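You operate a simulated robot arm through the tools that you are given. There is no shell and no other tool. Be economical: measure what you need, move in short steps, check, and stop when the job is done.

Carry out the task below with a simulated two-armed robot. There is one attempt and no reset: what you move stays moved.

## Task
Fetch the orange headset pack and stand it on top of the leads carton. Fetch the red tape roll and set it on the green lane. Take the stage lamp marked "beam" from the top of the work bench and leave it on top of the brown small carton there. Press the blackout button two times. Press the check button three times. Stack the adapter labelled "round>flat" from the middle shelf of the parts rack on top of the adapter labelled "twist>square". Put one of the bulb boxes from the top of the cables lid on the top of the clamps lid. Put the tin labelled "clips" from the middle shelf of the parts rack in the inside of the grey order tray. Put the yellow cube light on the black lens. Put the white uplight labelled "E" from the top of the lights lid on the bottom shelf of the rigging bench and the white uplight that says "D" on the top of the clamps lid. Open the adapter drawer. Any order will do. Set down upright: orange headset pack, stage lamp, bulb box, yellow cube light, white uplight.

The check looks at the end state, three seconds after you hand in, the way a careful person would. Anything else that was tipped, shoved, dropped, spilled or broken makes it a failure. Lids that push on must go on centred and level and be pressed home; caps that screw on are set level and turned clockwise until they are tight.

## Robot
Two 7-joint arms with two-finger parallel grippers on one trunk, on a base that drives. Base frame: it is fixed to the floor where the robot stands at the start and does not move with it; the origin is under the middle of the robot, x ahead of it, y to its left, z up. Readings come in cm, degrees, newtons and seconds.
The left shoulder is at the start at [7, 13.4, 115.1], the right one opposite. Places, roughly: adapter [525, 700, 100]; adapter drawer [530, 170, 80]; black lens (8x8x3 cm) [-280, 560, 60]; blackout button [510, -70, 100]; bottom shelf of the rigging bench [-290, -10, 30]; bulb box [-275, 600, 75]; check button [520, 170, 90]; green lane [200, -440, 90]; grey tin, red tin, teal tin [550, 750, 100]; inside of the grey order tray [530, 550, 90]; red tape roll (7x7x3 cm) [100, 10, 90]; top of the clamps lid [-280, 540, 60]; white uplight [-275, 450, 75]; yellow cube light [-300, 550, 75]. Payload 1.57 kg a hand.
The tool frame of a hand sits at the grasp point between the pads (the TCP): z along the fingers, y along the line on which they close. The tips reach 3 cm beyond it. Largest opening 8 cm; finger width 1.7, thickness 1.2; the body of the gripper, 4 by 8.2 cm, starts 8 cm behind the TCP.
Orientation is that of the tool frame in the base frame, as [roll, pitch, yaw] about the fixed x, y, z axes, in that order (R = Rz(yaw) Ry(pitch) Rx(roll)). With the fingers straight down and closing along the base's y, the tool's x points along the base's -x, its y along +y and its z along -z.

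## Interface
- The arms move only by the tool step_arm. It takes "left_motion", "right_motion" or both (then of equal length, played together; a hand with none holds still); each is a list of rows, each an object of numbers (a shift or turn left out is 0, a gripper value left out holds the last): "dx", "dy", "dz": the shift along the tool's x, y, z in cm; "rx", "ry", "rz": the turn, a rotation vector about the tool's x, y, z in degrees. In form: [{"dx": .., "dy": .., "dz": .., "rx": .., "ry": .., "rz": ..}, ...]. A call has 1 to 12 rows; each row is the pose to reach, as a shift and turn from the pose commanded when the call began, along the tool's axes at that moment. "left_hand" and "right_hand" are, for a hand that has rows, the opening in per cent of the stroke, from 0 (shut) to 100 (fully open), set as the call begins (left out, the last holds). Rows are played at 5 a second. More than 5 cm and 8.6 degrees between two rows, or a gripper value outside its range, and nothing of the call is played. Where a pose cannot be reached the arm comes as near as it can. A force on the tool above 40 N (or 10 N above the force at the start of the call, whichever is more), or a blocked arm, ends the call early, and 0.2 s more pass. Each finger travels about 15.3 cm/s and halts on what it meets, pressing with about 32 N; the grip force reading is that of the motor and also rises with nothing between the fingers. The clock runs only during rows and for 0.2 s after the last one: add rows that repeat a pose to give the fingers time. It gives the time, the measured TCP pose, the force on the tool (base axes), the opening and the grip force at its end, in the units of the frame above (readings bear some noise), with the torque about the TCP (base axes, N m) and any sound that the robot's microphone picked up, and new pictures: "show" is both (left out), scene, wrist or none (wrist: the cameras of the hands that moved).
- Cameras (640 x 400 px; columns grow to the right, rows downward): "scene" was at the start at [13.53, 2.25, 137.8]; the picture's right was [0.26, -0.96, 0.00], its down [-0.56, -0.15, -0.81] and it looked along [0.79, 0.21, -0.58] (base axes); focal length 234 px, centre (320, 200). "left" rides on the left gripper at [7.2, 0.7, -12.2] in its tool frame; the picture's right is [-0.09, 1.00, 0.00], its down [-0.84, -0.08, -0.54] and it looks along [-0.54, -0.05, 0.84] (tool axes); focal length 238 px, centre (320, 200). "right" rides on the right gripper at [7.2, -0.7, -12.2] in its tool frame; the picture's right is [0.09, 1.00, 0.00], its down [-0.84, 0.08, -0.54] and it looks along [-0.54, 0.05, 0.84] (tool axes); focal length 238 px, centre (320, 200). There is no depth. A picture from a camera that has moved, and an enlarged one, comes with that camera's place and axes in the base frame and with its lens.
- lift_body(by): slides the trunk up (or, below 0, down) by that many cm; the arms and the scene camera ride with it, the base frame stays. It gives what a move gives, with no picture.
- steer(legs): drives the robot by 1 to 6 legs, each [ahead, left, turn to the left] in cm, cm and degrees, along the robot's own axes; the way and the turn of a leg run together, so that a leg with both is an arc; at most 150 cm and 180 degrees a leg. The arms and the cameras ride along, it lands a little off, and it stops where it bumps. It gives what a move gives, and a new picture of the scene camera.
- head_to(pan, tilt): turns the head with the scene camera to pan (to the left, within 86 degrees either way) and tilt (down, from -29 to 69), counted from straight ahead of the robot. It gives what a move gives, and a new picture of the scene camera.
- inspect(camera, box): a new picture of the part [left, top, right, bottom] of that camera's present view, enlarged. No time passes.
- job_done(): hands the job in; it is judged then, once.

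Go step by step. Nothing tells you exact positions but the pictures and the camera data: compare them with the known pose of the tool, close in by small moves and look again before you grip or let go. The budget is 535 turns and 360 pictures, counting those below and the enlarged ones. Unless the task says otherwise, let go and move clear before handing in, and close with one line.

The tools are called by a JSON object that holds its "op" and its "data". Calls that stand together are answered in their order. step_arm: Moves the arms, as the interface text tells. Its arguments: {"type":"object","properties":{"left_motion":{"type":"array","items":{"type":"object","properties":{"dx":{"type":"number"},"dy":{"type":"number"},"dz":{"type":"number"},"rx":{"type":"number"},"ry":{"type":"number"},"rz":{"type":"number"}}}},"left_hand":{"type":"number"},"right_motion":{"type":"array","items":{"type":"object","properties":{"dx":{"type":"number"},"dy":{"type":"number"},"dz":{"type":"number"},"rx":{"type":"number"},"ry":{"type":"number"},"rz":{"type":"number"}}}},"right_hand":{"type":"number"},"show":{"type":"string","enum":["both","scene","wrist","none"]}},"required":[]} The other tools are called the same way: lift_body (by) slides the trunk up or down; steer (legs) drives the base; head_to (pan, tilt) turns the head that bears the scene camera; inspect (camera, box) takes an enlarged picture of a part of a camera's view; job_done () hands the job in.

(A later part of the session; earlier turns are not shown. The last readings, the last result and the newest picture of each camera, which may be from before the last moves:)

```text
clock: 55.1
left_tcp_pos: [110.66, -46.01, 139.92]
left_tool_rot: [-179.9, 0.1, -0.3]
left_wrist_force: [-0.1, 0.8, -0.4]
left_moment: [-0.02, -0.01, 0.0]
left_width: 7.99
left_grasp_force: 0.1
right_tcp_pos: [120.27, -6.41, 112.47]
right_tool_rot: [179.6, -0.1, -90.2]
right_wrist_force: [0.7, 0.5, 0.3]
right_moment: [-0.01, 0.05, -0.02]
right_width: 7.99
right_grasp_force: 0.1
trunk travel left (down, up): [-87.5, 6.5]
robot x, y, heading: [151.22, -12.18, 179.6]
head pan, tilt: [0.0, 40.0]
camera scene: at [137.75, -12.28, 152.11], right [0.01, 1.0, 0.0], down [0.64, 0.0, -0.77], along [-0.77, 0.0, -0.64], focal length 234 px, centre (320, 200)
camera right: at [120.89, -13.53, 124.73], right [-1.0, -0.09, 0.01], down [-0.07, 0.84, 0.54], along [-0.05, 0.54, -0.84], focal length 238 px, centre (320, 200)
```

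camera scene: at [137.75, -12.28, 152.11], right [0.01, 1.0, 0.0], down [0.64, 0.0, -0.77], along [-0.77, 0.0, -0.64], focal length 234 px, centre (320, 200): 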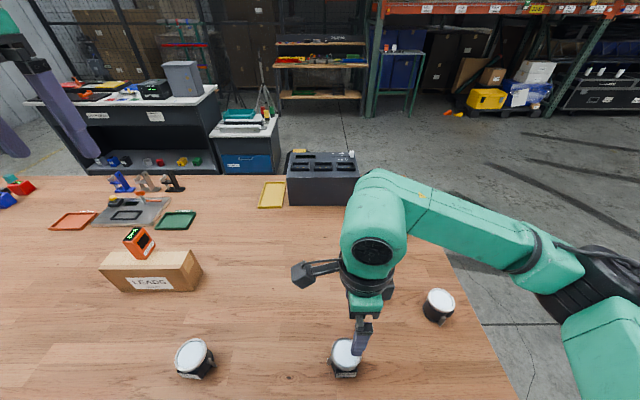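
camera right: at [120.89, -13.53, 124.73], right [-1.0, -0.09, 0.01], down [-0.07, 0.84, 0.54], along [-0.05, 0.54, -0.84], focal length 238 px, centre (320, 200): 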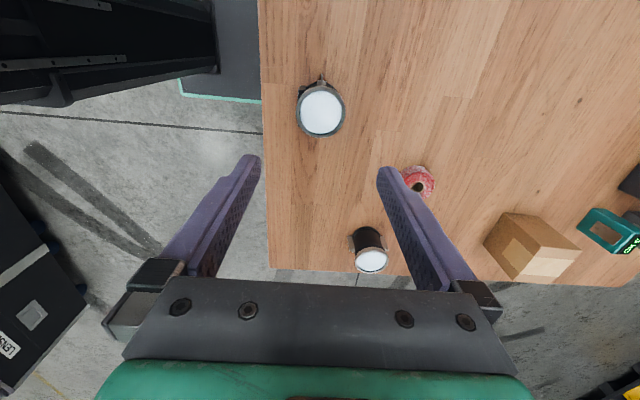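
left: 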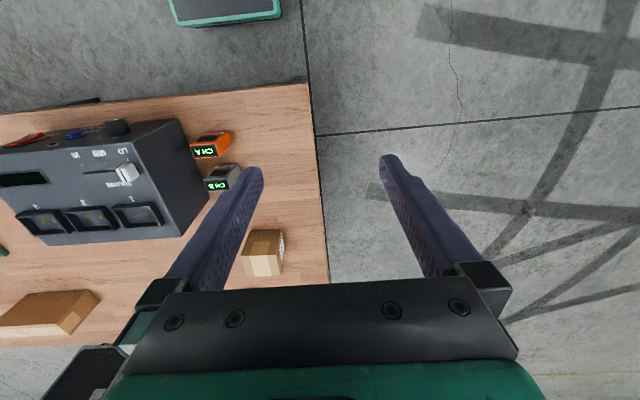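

{"op": "step_arm", "data": {"right_motion": [{"dz": 4}, {"dz": 8}, {"dz": 11}], "show": "wrist"}}

{"op": "inspect", "data": {"camera": "right", "box": [220, 80, 420, 240]}}

```text
clock: 56.0
left_tcp_pos: [110.63, -45.97, 139.97]
left_tool_rot: [-179.9, 0.0, -0.3]
left_wrist_force: [-0.2, 0.3, 0.5]
left_moment: [0.02, -0.02, 0.01]
left_width: 7.99
left_grasp_force: 0.0
right_tcp_pos: [120.16, -6.6, 101.42]
right_tool_rot: [179.6, -0.2, -89.9]
right_wrist_force: [-0.2, -1.2, 0.1]
right_moment: [0.02, -0.01, -0.02]
right_width: 8.02
right_grasp_force: 0.0
trunk travel left (down, up): [-87.5, 6.5]
robot x, y, heading: [151.41, -11.94, 179.9]
head pan, tilt: [0.0, 40.0]
camera right: at [120.82, -13.68, 113.68], right [-1.0, -0.09, 0.01], down [-0.07, 0.84, 0.54], along [-0.06, 0.54, -0.84], focal length 238 px, centre (320, 200)
```

right: 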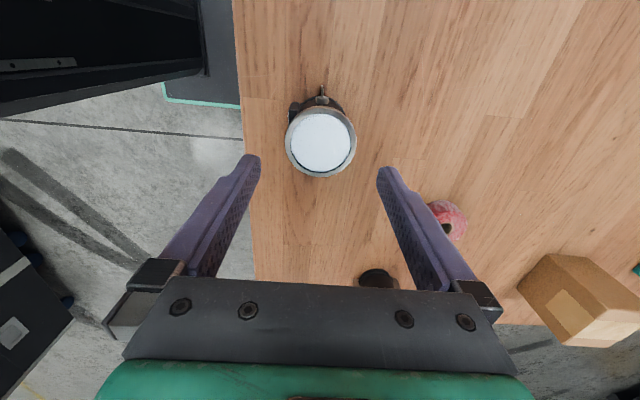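

```text
2.50 times, centred on (320, 160) of right
camera zoom: at [120.82, -13.68, 113.68], right [-1.0, -0.09, 0.01], down [-0.07, 0.84, 0.54], along [-0.06, 0.54, -0.84], focal length 596 px, centre (320, 300)
```

zoom: 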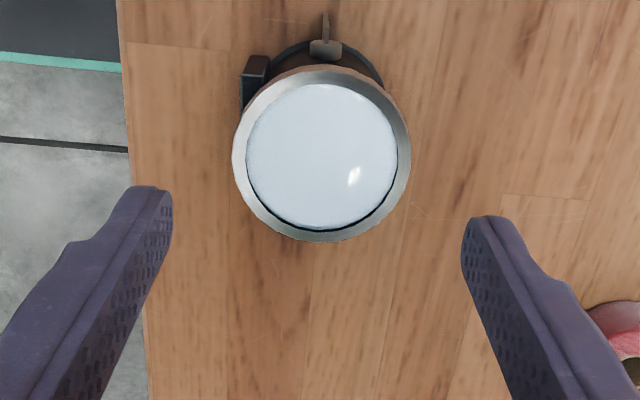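

{"op": "step_arm", "data": {"right_motion": [{"dz": 3, "dy": 0.25}, {"dz": 6, "dy": 0.25}, {"dz": 8, "dy": 0.25}, {"dz": 9.4, "dy": 0.25}], "show": "wrist"}}

```text
clock: 57.0
left_tcp_pos: [110.71, -45.99, 139.97]
left_tool_rot: [-179.9, 0.1, -0.3]
left_wrist_force: [-0.7, 0.8, -0.5]
left_moment: [0.01, 0.0, 0.0]
left_width: 8.01
left_grasp_force: 0.1
right_tcp_pos: [119.89, -6.59, 91.98]
right_tool_rot: [179.7, -0.2, -90.0]
right_wrist_force: [-0.2, -0.2, 0.2]
right_moment: [0.0, 0.0, 0.0]
right_width: 7.98
right_grasp_force: 0.1
trunk travel left (down, up): [-87.5, 6.5]
robot x, y, heading: [151.36, -12.29, 179.9]
head pan, tilt: [0.0, 40.0]
camera right: at [120.51, -13.63, 104.2], right [-1.0, -0.09, 0.01], down [-0.07, 0.84, 0.54], along [-0.06, 0.54, -0.84], focal length 238 px, centre (320, 200)
```

right: 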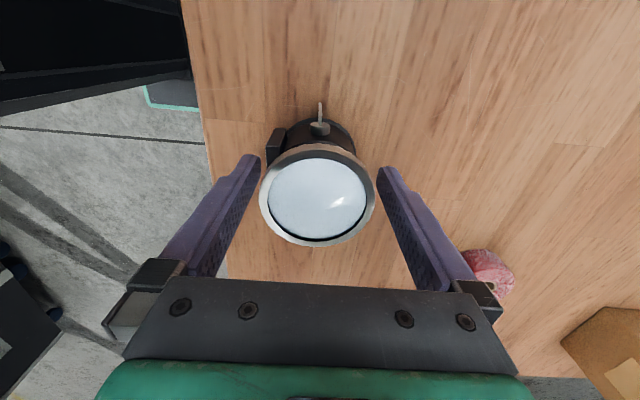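

{"op": "step_arm", "data": {"right_motion": [{}, {}, {}, {}], "right_hand": 0, "show": "wrist"}}

```text
clock: 58.0
left_tcp_pos: [110.61, -45.91, 139.93]
left_tool_rot: [-179.9, 0.1, -0.3]
left_wrist_force: [0.2, -0.7, -0.4]
left_moment: [-0.01, -0.02, 0.02]
left_width: 8.0
left_grasp_force: 0.0
right_tcp_pos: [119.83, -6.43, 92.02]
right_tool_rot: [179.6, -0.3, -89.9]
right_wrist_force: [0.2, 0.2, -0.4]
right_moment: [0.02, -0.01, 0.01]
right_width: 6.07
right_grasp_force: 32.1
trunk travel left (down, up): [-87.5, 6.5]
robot x, y, heading: [151.39, -12.39, 179.3]
head pan, tilt: [0.0, 40.0]
camera right: at [120.49, -13.63, 104.22], right [-1.0, -0.09, 0.01], down [-0.07, 0.84, 0.54], along [-0.06, 0.54, -0.84], focal length 238 px, centre (320, 200)
```

right: 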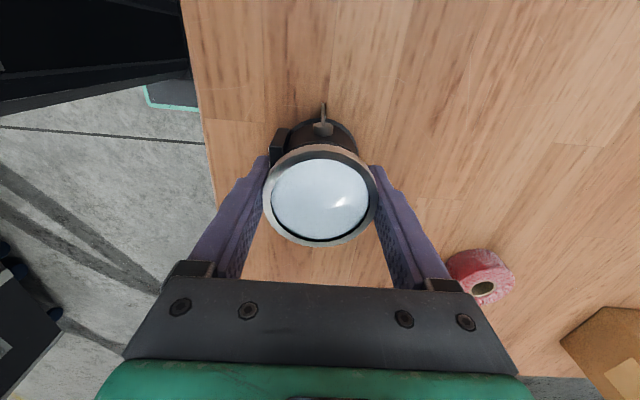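

Lamp gripped at 6.07 cm. Lifting.

{"op": "step_arm", "data": {"right_motion": [{"dz": -3}, {"dz": -7}, {"dz": -12}, {"dz": -17}, {"dz": -22}, {"dz": -26}], "show": "both"}}

```text
clock: 59.4
left_tcp_pos: [110.57, -45.98, 139.92]
left_tool_rot: [-179.8, 0.0, -0.2]
left_wrist_force: [0.1, 0.0, 0.2]
left_moment: [-0.03, 0.04, 0.05]
left_width: 7.97
left_grasp_force: 0.0
right_tcp_pos: [119.94, -6.54, 118.24]
right_tool_rot: [179.6, -0.1, -90.0]
right_wrist_force: [-0.2, 0.3, -1.9]
right_moment: [0.02, 0.04, -0.02]
right_width: 6.1
right_grasp_force: 31.9
trunk travel left (down, up): [-87.5, 6.5]
robot x, y, heading: [151.25, -12.33, 179.9]
head pan, tilt: [0.0, 40.0]
camera scene: at [137.76, -12.31, 152.11], right [0.01, 1.0, 0.0], down [0.64, 0.0, -0.77], along [-0.77, 0.0, -0.64], focal length 234 px, centre (320, 200)
camera right: at [120.69, -13.66, 130.55], right [-1.0, -0.09, 0.01], down [-0.07, 0.84, 0.54], along [-0.06, 0.54, -0.84], focal length 238 px, centre (320, 200)
```

scene: 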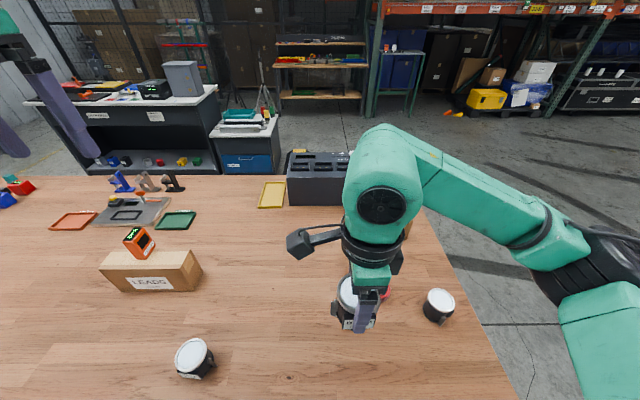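
right: 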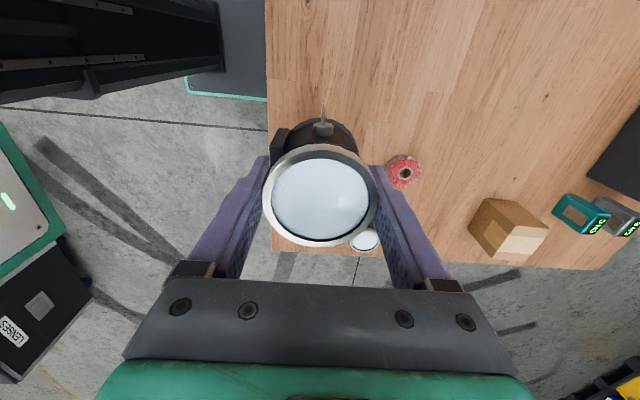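

Now the tape roll with the left hand; shifting along the table.

{"op": "steer", "data": {"legs": [[0, -38, 0]]}}

{"op": "step_arm", "data": {"left_motion": [{"dx": -2, "dy": -3, "dz": 3}, {"dx": -4, "dy": -6, "dz": 6}, {"dx": -6, "dy": -8, "dz": 10}, {"dx": -6, "dy": -10, "dz": 14}, {"dx": -6, "dy": -12, "dz": 18}], "show": "both"}}

```text
clock: 61.8
left_tcp_pos: [110.87, -8.46, 139.85]
left_tool_rot: [-179.7, 0.1, 0.0]
left_wrist_force: [-0.5, -0.9, -0.2]
left_moment: [0.0, 0.0, -0.01]
left_width: 8.02
left_grasp_force: 0.2
right_tcp_pos: [120.06, 31.03, 118.26]
right_tool_rot: [179.5, 0.0, -89.7]
right_wrist_force: [0.2, -0.7, -1.3]
right_moment: [0.03, -0.01, -0.03]
right_width: 6.11
right_grasp_force: 31.6
trunk travel left (down, up): [-87.5, 6.5]
robot x, y, heading: [151.3, 25.54, 180.1]
head pan, tilt: [0.0, 40.0]
camera scene: at [137.82, 25.33, 152.11], right [0.0, 1.0, 0.0], down [0.64, 0.0, -0.77], along [-0.77, 0.0, -0.64], focal length 234 px, centre (320, 200)
```

scene: 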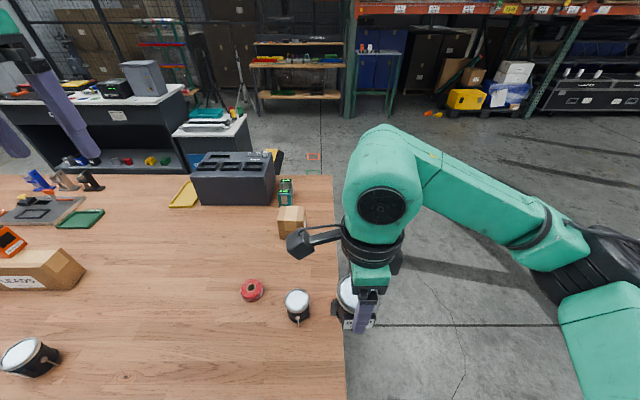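

```text
clock: 63.0
left_tcp_pos: [104.68, 3.76, 121.58]
left_tool_rot: [-179.9, -0.1, 0.0]
left_wrist_force: [0.0, 0.2, -0.8]
left_moment: [0.0, -0.03, 0.01]
left_width: 7.99
left_grasp_force: 0.1
right_tcp_pos: [120.01, 31.41, 118.29]
right_tool_rot: [179.7, -0.2, -89.7]
right_wrist_force: [0.4, -0.3, -2.7]
right_moment: [0.0, -0.01, 0.03]
right_width: 6.09
right_grasp_force: 32.0
trunk travel left (down, up): [-87.5, 6.5]
robot x, y, heading: [151.44, 25.97, 179.9]
head pan, tilt: [0.0, 40.0]
camera scene: at [137.78, 25.65, 152.11], right [0.0, 1.0, 0.0], down [0.64, 0.0, -0.77], along [-0.77, 0.0, -0.64], focal length 234 px, centre (320, 200)
camera left: at [111.94, 3.02, 133.75], right [-0.09, -1.0, 0.0], down [-0.84, 0.08, 0.54], along [-0.54, 0.05, -0.84], focal length 238 px, centre (320, 200)
```

scene: 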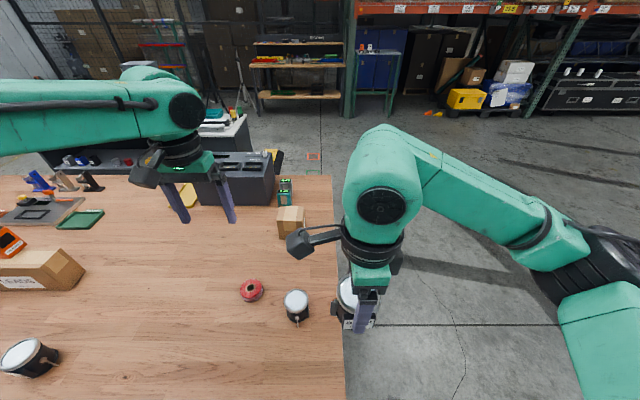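
left: 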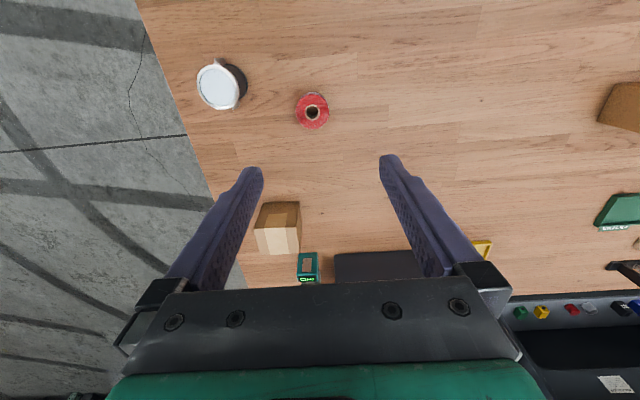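

{"op": "step_arm", "data": {"left_motion": [{"dx": -1, "dy": -0.9, "dz": 4.5}, {"dx": -2.1, "dy": -1.8, "dz": 9}, {"dx": -2.1, "dy": -1.8, "dz": 13.5}, {"dx": -2.1, "dy": -1.8, "dz": 18}, {"dx": -2.1, "dy": -1.8, "dz": 22}], "show": "wrist"}}

```text
clock: 64.2
left_tcp_pos: [102.73, 5.78, 99.9]
left_tool_rot: [-179.9, -0.1, 0.0]
left_wrist_force: [0.0, 0.1, -1.0]
left_moment: [0.01, -0.02, -0.02]
left_width: 7.99
left_grasp_force: 0.0
right_tcp_pos: [119.83, 31.32, 118.22]
right_tool_rot: [179.7, -0.2, -89.8]
right_wrist_force: [0.0, 0.5, -3.0]
right_moment: [-0.01, -0.02, -0.01]
right_width: 6.1
right_grasp_force: 31.9
trunk travel left (down, up): [-87.5, 6.5]
robot x, y, heading: [151.29, 25.5, 180.2]
head pan, tilt: [0.0, 40.0]
camera left: at [109.94, 5.12, 112.06], right [-0.09, -1.0, 0.0], down [-0.84, 0.08, 0.54], along [-0.54, 0.05, -0.84], focal length 238 px, centre (320, 200)
```

left: 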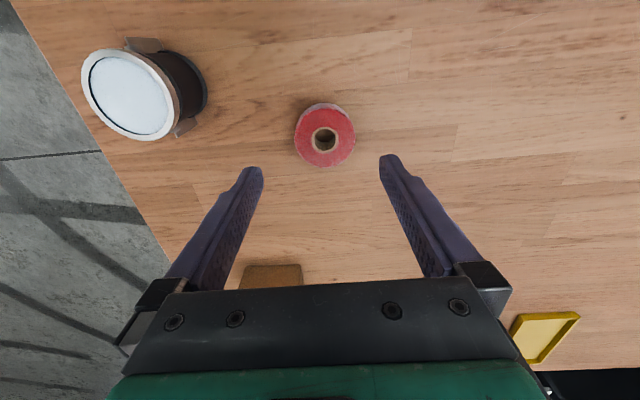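

{"op": "step_arm", "data": {"left_motion": [{"dx": -0.4, "dy": 0.3, "dz": 4}, {"dx": -0.4, "dy": 0.3, "dz": 8}, {"dx": -0.4, "dy": 0.3, "dz": 9.5}, {"dx": -0.4, "dy": 0.3, "dz": 10.3}], "show": "wrist"}}

```text
clock: 65.2
left_tcp_pos: [105.71, 3.64, 94.01]
left_tool_rot: [-179.9, 0.0, 0.0]
left_wrist_force: [0.1, -0.5, -1.0]
left_moment: [-0.02, 0.02, -0.01]
left_width: 8.0
left_grasp_force: 0.1
left hand out of reach, approached as far as the arm can: row 1, 2, 3, 4
right_tcp_pos: [120.03, 31.41, 118.17]
right_tool_rot: [179.6, -0.3, -89.8]
right_wrist_force: [-0.2, -0.7, -2.7]
right_moment: [-0.02, 0.0, -0.01]
right_width: 6.09
right_grasp_force: 31.9
trunk travel left (down, up): [-87.5, 6.5]
robot x, y, heading: [151.6, 25.54, 179.9]
head pan, tilt: [0.0, 40.0]
camera left: at [112.95, 2.85, 106.13], right [-0.09, -1.0, 0.0], down [-0.84, 0.08, 0.54], along [-0.54, 0.05, -0.84], focal length 238 px, centre (320, 200)
```

left: 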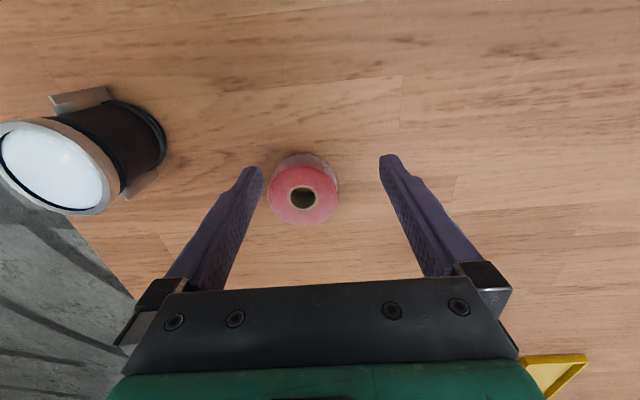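

The left arm is short of reach at this shoulder height. I'll raise the hand, lower the trunk some, shift the base a bit and retry.

{"op": "step_arm", "data": {"left_motion": [{"dx": 1, "dz": -4.5}, {"dx": 2, "dz": -9}, {"dx": 3, "dz": -13.5}, {"dx": 3, "dz": -18}], "right_motion": [{"dz": -3}, {"dz": -6}, {"dz": -9}, {"dz": -12}], "show": "none"}}

{"op": "lift_body", "data": {"by": -14}}

{"op": "steer", "data": {"legs": [[0, 6, 0]]}}

```text
clock: 66.2
left_tcp_pos: [108.87, 3.66, 112.59]
left_tool_rot: [-179.9, 0.0, -0.1]
left_wrist_force: [0.1, 0.0, 0.2]
left_moment: [0.0, 0.02, 0.04]
left_width: 8.0
left_grasp_force: 0.0
right_tcp_pos: [120.22, 31.38, 130.37]
right_tool_rot: [179.6, -0.2, -89.7]
right_wrist_force: [0.1, -0.3, -2.8]
right_moment: [-0.02, 0.05, 0.0]
right_width: 6.09
right_grasp_force: 32.5
trunk travel left (down, up): [-87.5, 6.5]
robot x, y, heading: [151.41, 25.35, 179.8]
head pan, tilt: [0.0, 40.0]
```

```text
clock: 67.8
left_tcp_pos: [108.57, 3.66, 98.43]
left_tool_rot: [-179.9, 0.0, -0.1]
left_wrist_force: [0.0, -0.7, 0.6]
left_moment: [0.02, 0.01, 0.02]
left_width: 7.99
left_grasp_force: 0.0
right_tcp_pos: [120.03, 31.37, 116.31]
right_tool_rot: [179.6, -0.2, -89.8]
right_wrist_force: [-0.1, -1.2, -2.3]
right_moment: [0.01, -0.01, 0.02]
right_width: 6.1
right_grasp_force: 31.9
trunk travel left (down, up): [-73.5, 20.5]
robot x, y, heading: [151.17, 25.64, 180.0]
head pan, tilt: [0.0, 40.0]
```

```text
clock: 68.8
left_tcp_pos: [108.71, -1.98, 98.54]
left_tool_rot: [179.8, 0.0, 0.0]
left_wrist_force: [-0.8, -0.2, 1.0]
left_moment: [-0.04, 0.03, 0.03]
left_width: 8.02
left_grasp_force: 0.0
right_tcp_pos: [120.02, 25.84, 116.35]
right_tool_rot: [179.6, -0.4, -89.9]
right_wrist_force: [0.1, 0.3, -2.8]
right_moment: [-0.05, -0.03, -0.01]
right_width: 6.1
right_grasp_force: 32.1
trunk travel left (down, up): [-73.5, 20.5]
robot x, y, heading: [151.42, 19.71, 180.0]
head pan, tilt: [0.0, 40.0]
camera scene: at [137.84, 20.14, 138.11], right [0.0, 1.0, 0.0], down [0.64, 0.0, -0.77], along [-0.77, 0.0, -0.64], focal length 234 px, centre (320, 200)
```

scene: 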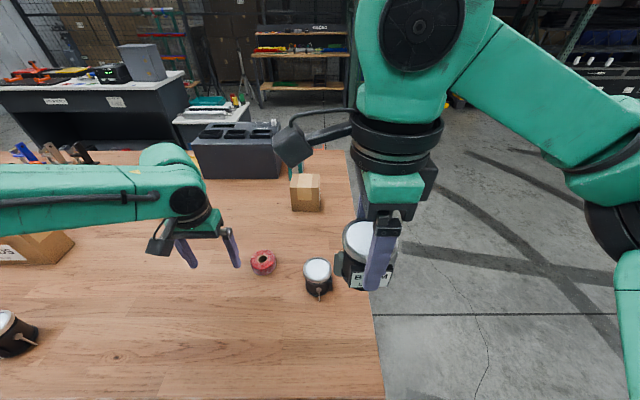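

Now move the left hand over the tape and lower.

{"op": "step_arm", "data": {"left_motion": [{"dx": -3, "dy": -3.5, "dz": 0}, {"dx": -6.4, "dy": -7.2, "dz": 0}, {"dx": -6.4, "dy": -7.2, "dz": 4}], "show": "wrist"}}

```text
refused: row 2 steps farther than a row can; nothing moved
```

{"op": "step_arm", "data": {"left_motion": [{"dx": -3, "dy": -3.5, "dz": 0}, {"dx": -6, "dy": -7, "dz": 0}, {"dx": -6.4, "dy": -7.2, "dz": 4}], "show": "wrist"}}

```text
clock: 69.6
left_tcp_pos: [102.11, 4.67, 94.22]
left_tool_rot: [-179.8, 0.0, -0.1]
left_wrist_force: [-0.4, 0.7, -1.0]
left_moment: [0.02, -0.02, 0.0]
left_width: 8.0
left_grasp_force: 0.0
right_tcp_pos: [120.04, 25.09, 116.27]
right_tool_rot: [179.7, 0.0, -89.8]
right_wrist_force: [0.0, -0.2, -3.3]
right_moment: [0.05, -0.02, -0.02]
right_width: 6.1
right_grasp_force: 32.0
trunk travel left (down, up): [-73.5, 20.5]
robot x, y, heading: [151.57, 19.67, 179.7]
head pan, tilt: [0.0, 40.0]
camera left: at [109.32, 3.86, 106.26], right [-0.09, -1.0, 0.0], down [-0.84, 0.08, 0.54], along [-0.54, 0.05, -0.84], focal length 238 px, centre (320, 200)
```

left: 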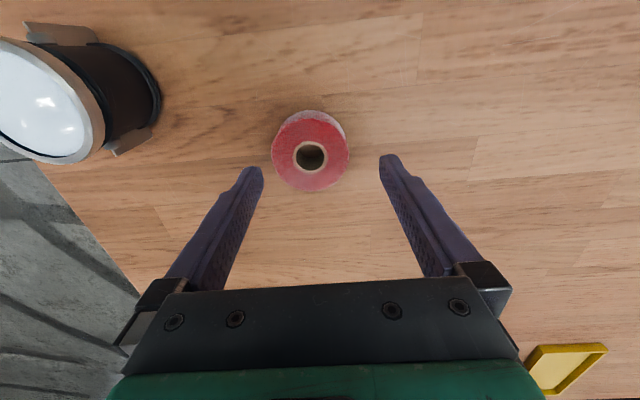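

{"op": "step_arm", "data": {"left_motion": [{"dy": -0.6, "dz": 2}, {"dy": -0.6, "dz": 3.5}, {"dy": -0.6, "dz": 4.5}], "show": "wrist"}}

```text
clock: 70.4
left_tcp_pos: [102.5, 5.25, 89.94]
left_tool_rot: [-179.9, 0.1, -0.1]
left_wrist_force: [-0.9, 0.5, -0.5]
left_moment: [0.03, -0.01, 0.03]
left_width: 7.98
left_grasp_force: 0.1
left hand out of reach, approached as far as the arm can: row 3
right_tcp_pos: [120.09, 25.25, 116.37]
right_tool_rot: [179.6, -0.2, -89.9]
right_wrist_force: [-0.1, 0.2, -3.0]
right_moment: [0.03, 0.02, 0.0]
right_width: 6.09
right_grasp_force: 31.9
trunk travel left (down, up): [-73.5, 20.5]
robot x, y, heading: [151.41, 19.69, 179.9]
head pan, tilt: [0.0, 40.0]
camera left: at [109.82, 4.52, 102.12], right [-0.09, -1.0, 0.0], down [-0.84, 0.08, 0.54], along [-0.54, 0.05, -0.84], focal length 238 px, centre (320, 200)
```

left: 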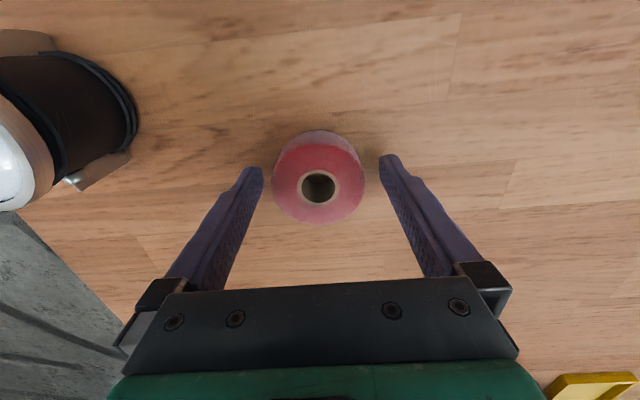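

Well centred; lower by trunk 1 cm, then close.

{"op": "lift_body", "data": {"by": -0.8}}

{"op": "step_arm", "data": {"left_motion": [{}, {}, {}, {}], "left_hand": 0, "show": "wrist"}}

```text
clock: 71.0
left_tcp_pos: [102.54, 5.3, 89.17]
left_tool_rot: [-179.9, 0.1, -0.1]
left_wrist_force: [-0.3, 0.0, 0.1]
left_moment: [0.02, -0.01, 0.0]
left_width: 8.0
left_grasp_force: 0.0
right_tcp_pos: [120.12, 25.41, 115.6]
right_tool_rot: [179.6, -0.1, -89.8]
right_wrist_force: [0.0, 0.8, -3.4]
right_moment: [-0.02, 0.02, 0.01]
right_width: 6.08
right_grasp_force: 32.4
trunk travel left (down, up): [-72.7, 21.3]
robot x, y, heading: [151.6, 19.4, 179.9]
head pan, tilt: [0.0, 40.0]
```

```text
clock: 72.0
left_tcp_pos: [102.52, 5.18, 89.17]
left_tool_rot: [-179.9, 0.1, -0.1]
left_wrist_force: [0.5, -0.3, 1.2]
left_moment: [0.01, -0.04, -0.03]
left_width: 5.96
left_grasp_force: 32.6
right_tcp_pos: [120.03, 25.26, 115.61]
right_tool_rot: [179.6, -0.1, -89.8]
right_wrist_force: [0.1, 0.2, -2.9]
right_moment: [0.04, -0.01, 0.01]
right_width: 6.08
right_grasp_force: 31.6
trunk travel left (down, up): [-72.7, 21.3]
robot x, y, heading: [151.72, 19.5, 179.8]
head pan, tilt: [0.0, 40.0]
camera left: at [109.8, 4.48, 101.33], right [-0.09, -1.0, 0.0], down [-0.84, 0.08, 0.54], along [-0.54, 0.05, -0.84], focal length 238 px, centre (320, 200)
```

left: 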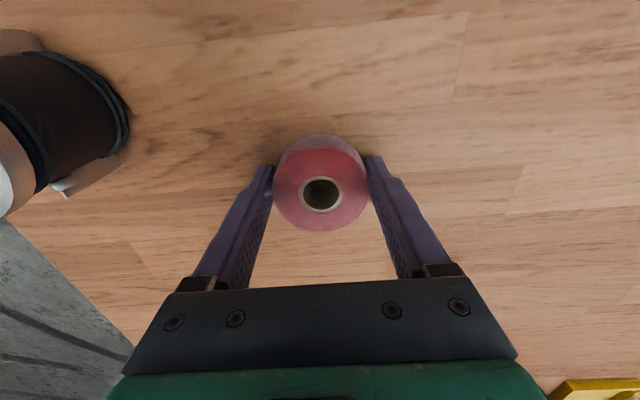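

Tape gripped. Raise and drive round to the table's end for the PADS carton.

{"op": "step_arm", "data": {"left_motion": [{"dz": -4}, {"dx": 2, "dz": -8}, {"dx": 4, "dz": -12}, {"dx": 7, "dz": -16}, {"dx": 10, "dz": -20}, {"dx": 10, "dz": -24}], "show": "wrist"}}

{"op": "steer", "data": {"legs": [[0, -46, 0], [0, 0, 90], [0, -64, 0]]}}

```text
clock: 73.4
left_tcp_pos: [113.0, 5.38, 113.19]
left_tool_rot: [-179.9, 0.0, -0.1]
left_wrist_force: [-0.2, 0.2, 0.2]
left_moment: [-0.05, 0.02, -0.03]
left_width: 5.96
left_grasp_force: 32.0
right_tcp_pos: [119.98, 25.45, 115.64]
right_tool_rot: [179.5, -0.1, -89.8]
right_wrist_force: [-0.2, -0.2, -2.2]
right_moment: [-0.02, -0.01, -0.03]
right_width: 6.09
right_grasp_force: 32.2
trunk travel left (down, up): [-72.7, 21.3]
robot x, y, heading: [151.22, 19.86, 179.9]
head pan, tilt: [0.0, 40.0]
camera left: at [120.27, 4.52, 125.3], right [-0.09, -1.0, 0.0], down [-0.84, 0.08, 0.54], along [-0.54, 0.05, -0.84], focal length 238 px, centre (320, 200)
```

left: 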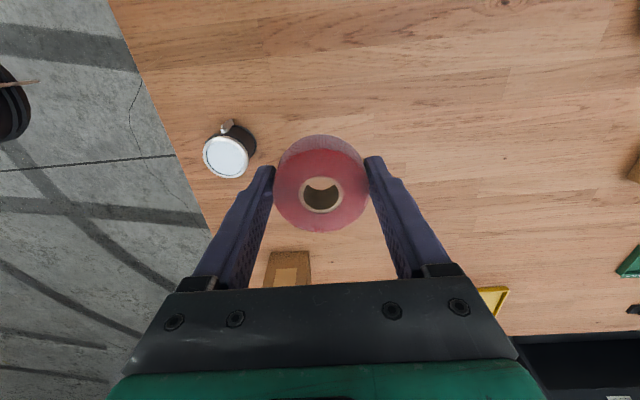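

```text
clock: 83.1
left_tcp_pos: [103.8, 27.76, 113.23]
left_tool_rot: [-179.8, 0.1, 91.0]
left_wrist_force: [-0.2, 0.4, -0.5]
left_moment: [0.0, -0.01, 0.03]
left_width: 5.96
left_grasp_force: 32.4
right_tcp_pos: [83.61, 34.47, 115.45]
right_tool_rot: [179.6, -0.1, 1.3]
right_wrist_force: [0.3, -0.2, -1.8]
right_moment: [0.02, 0.0, -0.04]
right_width: 6.08
right_grasp_force: 32.3
trunk travel left (down, up): [-72.7, 21.3]
robot x, y, heading: [88.63, 65.84, -88.8]
head pan, tilt: [0.0, 40.0]
camera scene: at [89.01, 52.24, 137.31], right [-1.0, -0.02, 0.0], down [-0.01, 0.64, -0.77], along [0.01, -0.77, -0.64], focal length 234 px, centre (320, 200)
```

scene: 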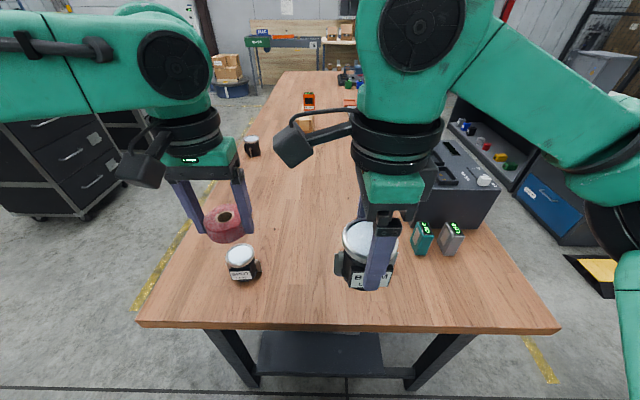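

{"op": "inspect", "data": {"camera": "right", "box": [0, 0, 640, 400]}}

{"op": "inspect", "data": {"camera": "left", "box": [0, 0, 640, 400]}}

```text
1.00 times, centred on (320, 200) of right
camera zoom: at [90.7, 35.36, 127.76], right [0.12, -0.99, 0.01], down [-0.84, -0.09, 0.54], along [-0.54, -0.07, -0.84], focal length 238 px, centre (320, 200)
```

zoom: 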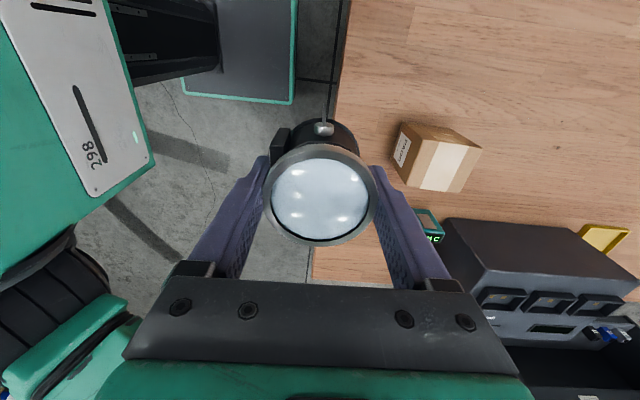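

```text
1.00 times, centred on (320, 200) of left
camera zoom: at [104.47, 34.87, 125.25], right [1.0, -0.07, 0.0], down [-0.06, -0.84, 0.54], along [-0.04, -0.54, -0.84], focal length 238 px, centre (320, 200)
```

zoom: 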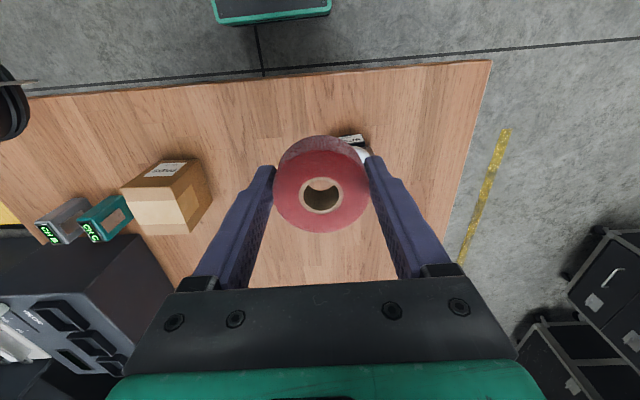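

{"op": "inspect", "data": {"camera": "right", "box": [380, 100, 500, 220]}}

{"op": "inspect", "data": {"camera": "left", "box": [110, 140, 230, 260]}}

```text
3.33 times, centred on (440, 160) of right
camera zoom: at [90.7, 35.36, 127.76], right [0.12, -0.99, 0.01], down [-0.84, -0.09, 0.54], along [-0.54, -0.07, -0.84], focal length 794 px, centre (-80, 333)
```

zoom: 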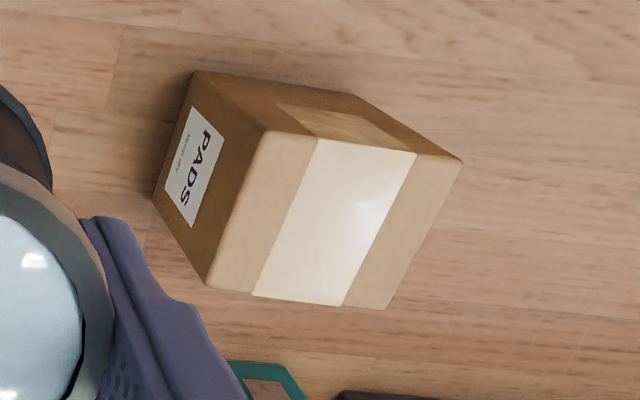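

```text
3.33 times, centred on (170, 200) of left
camera zoom: at [104.47, 34.87, 125.25], right [1.0, -0.07, 0.0], down [-0.06, -0.84, 0.54], along [-0.04, -0.54, -0.84], focal length 794 px, centre (820, 200)
```

zoom: 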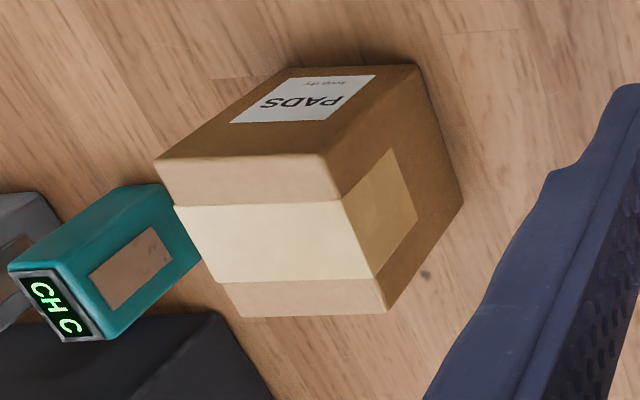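

Carton top centre ≈(77.9,15.3,95.3). Moving the lamp over it.

{"op": "step_arm", "data": {"right_motion": [{"dx": -1.5, "dy": 4.5}, {"dx": -3, "dy": 9}, {"dx": -4.5, "dy": 13.5}, {"dx": -6.1, "dy": 18}, {"dx": -6.1, "dy": 19.1, "dz": 4}, {"dx": -6.1, "dy": 19.1, "dz": 8}], "show": "both"}}

```text
clock: 84.5
left_tcp_pos: [103.65, 27.71, 113.11]
left_tool_rot: [-179.9, -0.1, 91.0]
left_wrist_force: [-0.6, -0.2, -0.8]
left_moment: [0.03, 0.0, 0.01]
left_width: 5.94
left_grasp_force: 31.9
right_tcp_pos: [77.77, 14.87, 107.41]
right_tool_rot: [179.7, -0.2, 1.3]
right_wrist_force: [-0.2, 0.2, -2.3]
right_moment: [0.04, -0.03, -0.01]
right_width: 6.1
right_grasp_force: 32.3
trunk travel left (down, up): [-72.7, 21.3]
robot x, y, heading: [88.61, 65.87, -89.0]
head pan, tilt: [0.0, 40.0]
camera scene: at [88.79, 52.16, 137.3], right [-1.0, -0.02, 0.0], down [-0.01, 0.64, -0.77], along [0.01, -0.77, -0.64], focal length 234 px, centre (320, 200)
camera right: at [84.86, 15.88, 119.62], right [0.12, -0.99, 0.01], down [-0.84, -0.09, 0.54], along [-0.54, -0.07, -0.84], focal length 238 px, centre (320, 200)
```

scene: 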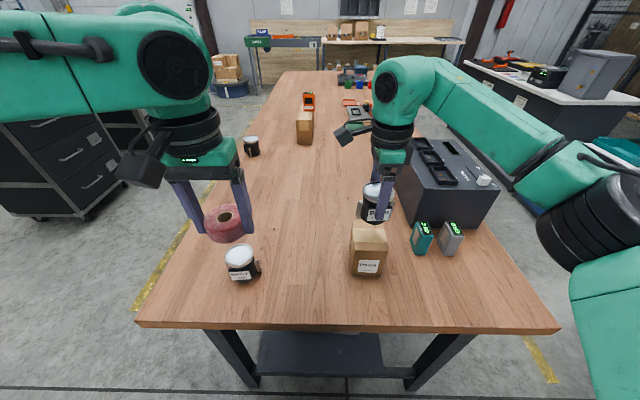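
right: 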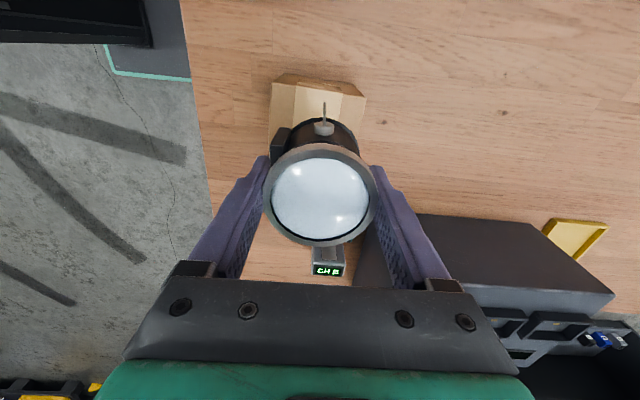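

{"op": "step_arm", "data": {"right_motion": [{"dy": -0.4, "dz": 1.5}, {"dy": -0.4, "dz": 2.5}, {"dy": -0.4, "dz": 3.3}, {"dy": -0.4, "dz": 4}, {"dy": -0.4, "dz": 4.4}, {"dy": -0.4, "dz": 4.8}, {"dy": -0.4, "dz": 5.2}, {"dy": -0.4, "dz": 5.6}, {"dy": -0.4, "dz": 6}, {"dy": -0.4, "dz": 6.4}, {"dy": -0.4, "dz": 6.8}, {"dy": -0.4, "dz": 7.2}], "show": "both"}}

```text
clock: 87.1
left_tcp_pos: [103.88, 27.94, 113.22]
left_tool_rot: [-179.9, 0.2, 91.0]
left_wrist_force: [-0.5, 0.3, -0.2]
left_moment: [-0.02, -0.01, 0.02]
left_width: 5.94
left_grasp_force: 31.7
right_tcp_pos: [77.91, 15.77, 100.63]
right_tool_rot: [179.4, -0.1, 1.2]
right_wrist_force: [-1.3, -6.9, 23.9]
right_moment: [0.09, -0.09, -0.07]
right_width: 6.15
right_grasp_force: 31.9
trunk travel left (down, up): [-72.7, 21.3]
robot x, y, heading: [88.87, 65.65, -88.7]
head pan, tilt: [0.0, 40.0]
camera scene: at [89.03, 52.53, 137.34], right [-1.0, -0.02, 0.0], down [-0.01, 0.64, -0.77], along [0.01, -0.77, -0.64], focal length 234 px, centre (320, 200)
camera right: at [85.05, 16.69, 112.77], right [0.12, -0.99, 0.01], down [-0.84, -0.09, 0.54], along [-0.54, -0.07, -0.84], focal length 238 px, centre (320, 200)
```

scene: 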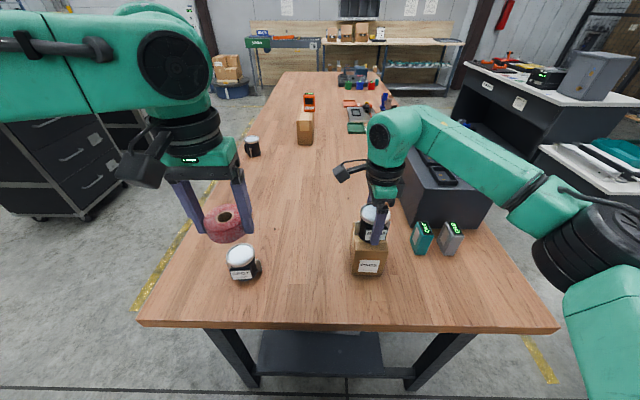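
right: 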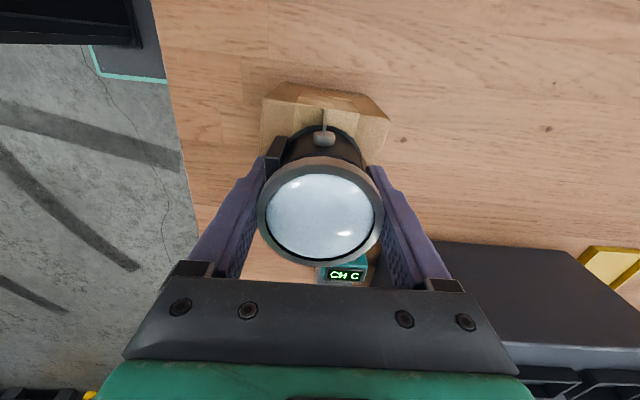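

Contact. Easing off and releasing.

{"op": "step_arm", "data": {"right_motion": [{"dz": -0.3}, {"dz": -0.3}], "show": "none"}}

{"op": "step_arm", "data": {"right_motion": [{}, {}, {}, {"dz": -2}, {"dz": -5}, {"dz": -9}, {"dz": -13}, {"dz": -17}], "right_hand": 100, "show": "both"}}

```text
clock: 87.7
left_tcp_pos: [103.72, 27.86, 113.09]
left_tool_rot: [-180.0, 0.1, 91.0]
left_wrist_force: [-0.6, 0.7, -1.0]
left_moment: [-0.02, -0.02, 0.01]
left_width: 5.94
left_grasp_force: 32.4
right_tcp_pos: [77.82, 15.66, 100.47]
right_tool_rot: [179.9, -0.1, 1.4]
right_wrist_force: [0.2, 0.4, -2.7]
right_moment: [-0.05, 0.03, 0.06]
right_width: 6.1
right_grasp_force: 31.7
trunk travel left (down, up): [-72.7, 21.3]
robot x, y, heading: [89.11, 65.82, -89.0]
head pan, tilt: [0.0, 40.0]
```

```text
clock: 89.5
left_tcp_pos: [103.8, 27.81, 113.2]
left_tool_rot: [-179.8, 0.1, 91.0]
left_wrist_force: [0.1, 1.4, -1.1]
left_moment: [-0.03, 0.01, 0.01]
left_width: 5.93
left_grasp_force: 32.3
right_tcp_pos: [78.31, 15.73, 117.88]
right_tool_rot: [179.4, 0.0, 1.4]
right_wrist_force: [-0.4, 0.9, 0.8]
right_moment: [-0.02, -0.02, 0.02]
right_width: 7.99
right_grasp_force: 0.0
trunk travel left (down, up): [-72.7, 21.3]
robot x, y, heading: [88.73, 65.82, -88.7]
head pan, tilt: [0.0, 40.0]
camera scene: at [89.01, 52.41, 137.32], right [-1.0, -0.02, 0.0], down [-0.01, 0.64, -0.77], along [0.01, -0.77, -0.64], focal length 234 px, centre (320, 200)
camera right: at [85.4, 16.68, 130.04], right [0.12, -0.99, 0.01], down [-0.84, -0.09, 0.54], along [-0.54, -0.07, -0.84], focal length 238 px, centre (320, 200)
```

scene: 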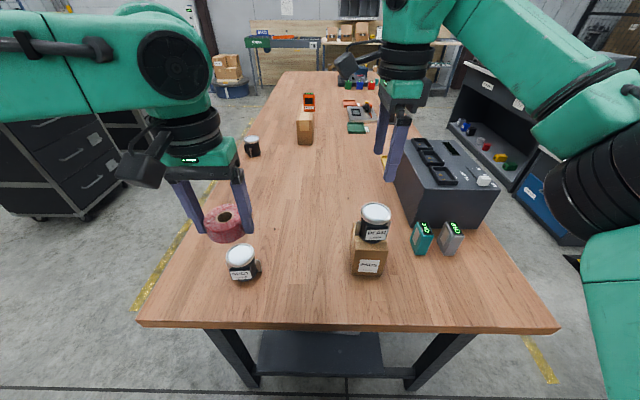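
right: 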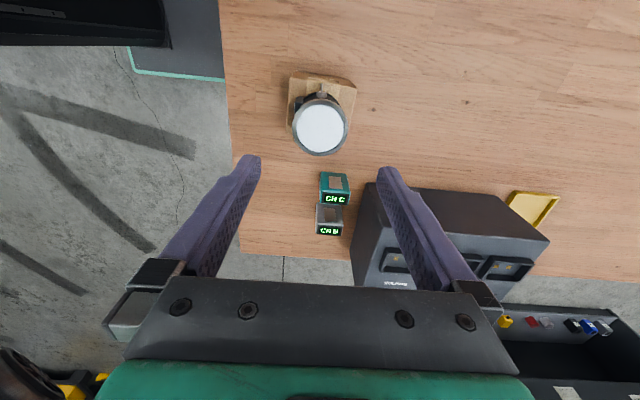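

Lamp is upright on the small carton. Now to the green lane with the tape.

{"op": "step_arm", "data": {"right_motion": [{"dy": -4, "dz": -2}, {"dy": -8, "dz": -4}, {"dy": -12, "dz": -6}, {"dy": -16, "dz": -8}], "show": "none"}}

{"op": "steer", "data": {"legs": [[0, 96, -1], [140, 0, 0], [140, 0, 0], [90, 0, 0]]}}

```text
clock: 90.5
left_tcp_pos: [103.74, 28.09, 113.22]
left_tool_rot: [-179.8, 0.0, 91.1]
left_wrist_force: [-0.4, -0.2, 0.2]
left_moment: [0.0, 0.02, -0.01]
left_width: 5.94
left_grasp_force: 32.7
right_tcp_pos: [77.49, 32.02, 125.95]
right_tool_rot: [179.5, -0.2, 1.2]
right_wrist_force: [0.1, 0.1, 0.4]
right_moment: [-0.02, 0.03, -0.01]
right_width: 7.96
right_grasp_force: 0.1
trunk travel left (down, up): [-72.7, 21.3]
robot x, y, heading: [88.62, 65.96, -89.1]
head pan, tilt: [0.0, 40.0]
```

```text
clock: 113.0
left_tcp_pos: [201.32, -340.84, 113.16]
left_tool_rot: [-179.9, 0.0, 91.6]
left_wrist_force: [-1.0, -0.7, -1.2]
left_moment: [0.03, 0.0, 0.0]
left_width: 5.92
left_grasp_force: 32.3
right_tcp_pos: [175.05, -337.46, 125.9]
right_tool_rot: [179.5, -0.2, 2.0]
right_wrist_force: [-0.2, 0.4, -0.5]
right_moment: [0.01, 0.0, 0.02]
right_width: 8.01
right_grasp_force: 0.0
trunk travel left (down, up): [-72.7, 21.3]
robot x, y, heading: [185.3, -303.48, -88.3]
head pan, tilt: [0.0, 40.0]
camera scene: at [186.14, -316.6, 137.32], right [-1.0, -0.03, 0.0], down [-0.02, 0.64, -0.77], along [0.02, -0.77, -0.64], focal length 234 px, centre (320, 200)
```

scene: 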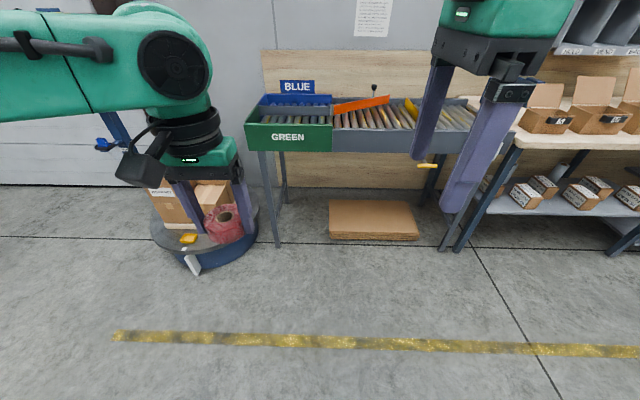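

The green lane lies behind the green wall, ≈(205,-445). Raise the trunk and approach.

{"op": "lift_body", "data": {"by": 15}}

{"op": "steer", "data": {"legs": [[76, 0, -1.5]]}}

{"op": "inspect", "data": {"camera": "left", "box": [0, 0, 640, 400]}}

```text
clock: 114.8
left_tcp_pos: [201.45, -340.98, 128.18]
left_tool_rot: [-179.9, 0.1, 91.8]
left_wrist_force: [-0.3, -1.0, -0.5]
left_moment: [0.01, -0.02, 0.03]
left_width: 5.94
left_grasp_force: 32.3
right_tcp_pos: [175.06, -337.53, 140.91]
right_tool_rot: [179.6, -0.2, 2.0]
right_wrist_force: [-0.4, -0.6, 0.4]
right_moment: [0.01, 0.01, -0.02]
right_width: 7.99
right_grasp_force: 0.0
trunk travel left (down, up): [-87.7, 6.3]
robot x, y, heading: [185.65, -303.18, -88.3]
head pan, tilt: [0.0, 40.0]
```

```text
clock: 118.9
left_tcp_pos: [202.08, -418.48, 128.27]
left_tool_rot: [-179.8, 0.2, 90.5]
left_wrist_force: [0.1, 0.3, -1.4]
left_moment: [-0.02, 0.05, 0.04]
left_width: 5.93
left_grasp_force: 32.4
right_tcp_pos: [175.87, -414.24, 140.9]
right_tool_rot: [179.5, -0.2, 0.8]
right_wrist_force: [-0.2, 0.0, 0.0]
right_moment: [-0.02, 0.05, -0.02]
right_width: 7.99
right_grasp_force: 0.1
trunk travel left (down, up): [-87.7, 6.3]
robot x, y, heading: [186.98, -380.42, -89.6]
head pan, tilt: [0.0, 40.0]
camera scene: at [187.42, -393.8, 152.33], right [-1.0, -0.01, 0.0], down [-0.01, 0.64, -0.77], along [0.01, -0.77, -0.64], focal length 234 px, centre (320, 200)
```

scene: 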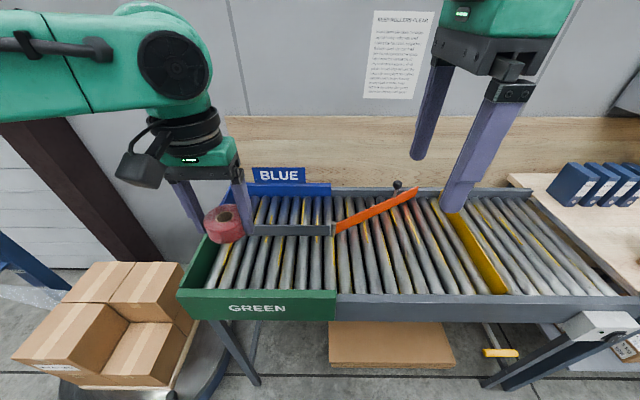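

```text
1.00 times, centred on (320, 200) of left
camera zoom: at [202.74, -411.32, 140.31], right [1.0, -0.08, 0.0], down [-0.07, -0.84, 0.54], along [-0.05, -0.54, -0.84], focal length 238 px, centre (320, 200)
```

zoom: 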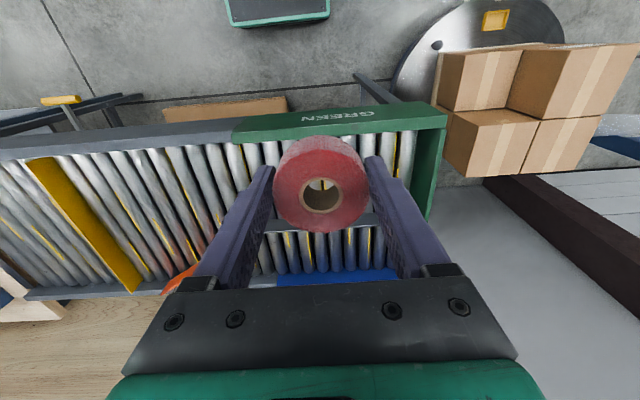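

{"op": "steer", "data": {"legs": [[13, 0, 0]]}}

{"op": "step_arm", "data": {"left_motion": [{"dx": -2, "dz": 4}, {"dx": -4, "dz": 8}, {"dx": -6, "dz": 12}, {"dx": -8, "dz": 16}, {"dx": -8, "dz": 20}, {"dx": -8, "dz": 24}, {"dx": -8, "dz": 28}], "show": "both"}}

```text
clock: 120.2
left_tcp_pos: [202.29, -431.08, 128.37]
left_tool_rot: [-179.9, 0.3, 90.7]
left_wrist_force: [-0.7, -0.2, 0.6]
left_moment: [-0.01, -0.02, 0.04]
left_width: 5.93
left_grasp_force: 31.4
right_tcp_pos: [176.17, -427.2, 141.01]
right_tool_rot: [179.3, -0.1, 1.0]
right_wrist_force: [0.8, 0.6, 0.3]
right_moment: [-0.05, 0.0, 0.0]
right_width: 8.0
right_grasp_force: 0.0
trunk travel left (down, up): [-87.7, 6.3]
robot x, y, heading: [186.9, -393.35, -89.3]
head pan, tilt: [0.0, 40.0]
camera scene: at [187.6, -406.49, 152.36], right [-1.0, -0.01, 0.0], down [-0.01, 0.64, -0.77], along [0.01, -0.77, -0.64], focal length 234 px, centre (320, 200)
```

scene: 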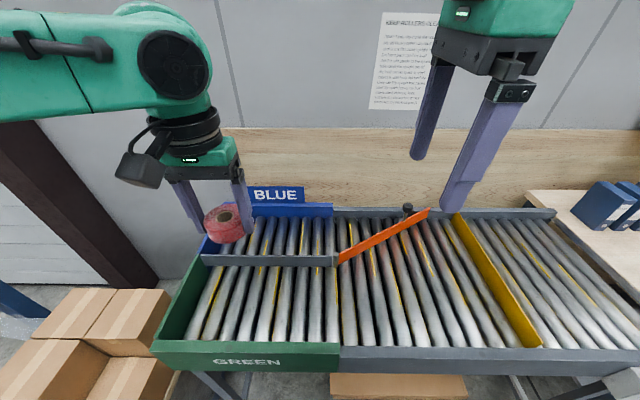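

```text
clock: 121.8
left_tcp_pos: [202.52, -439.63, 100.29]
left_tool_rot: [-179.7, 0.3, 90.7]
left_wrist_force: [0.1, -0.4, -0.9]
left_moment: [-0.01, -0.04, -0.01]
left_width: 5.95
left_grasp_force: 32.4
right_tcp_pos: [176.18, -427.84, 140.91]
right_tool_rot: [179.7, -0.2, 0.9]
right_wrist_force: [-1.1, -0.7, 0.2]
right_moment: [0.01, -0.03, 0.01]
right_width: 7.98
right_grasp_force: 0.2
trunk travel left (down, up): [-87.7, 6.3]
robot x, y, heading: [187.43, -393.47, -89.3]
head pan, tilt: [0.0, 40.0]
camera scene: at [187.66, -407.21, 152.3], right [-1.0, -0.01, 0.0], down [-0.01, 0.64, -0.77], along [0.01, -0.77, -0.64], focal length 234 px, centre (320, 200)
camera left: at [203.21, -432.48, 112.39], right [1.0, -0.08, 0.0], down [-0.06, -0.84, 0.54], along [-0.05, -0.54, -0.84], focal length 238 px, centre (320, 200)
```

scene: 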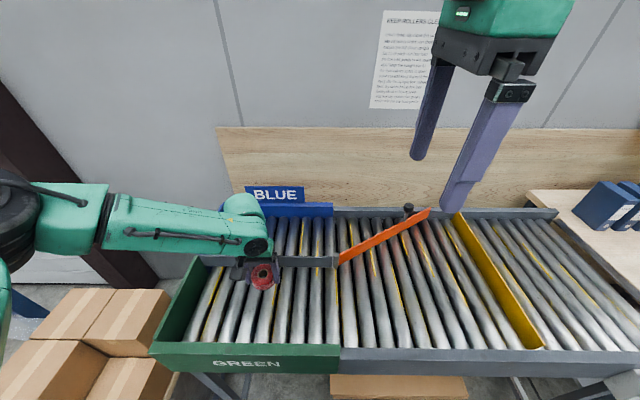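
left: 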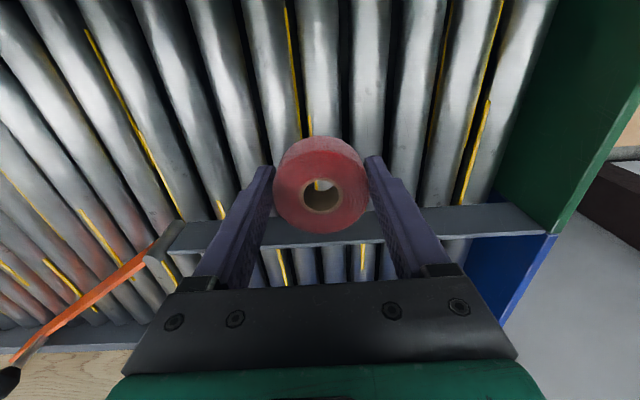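

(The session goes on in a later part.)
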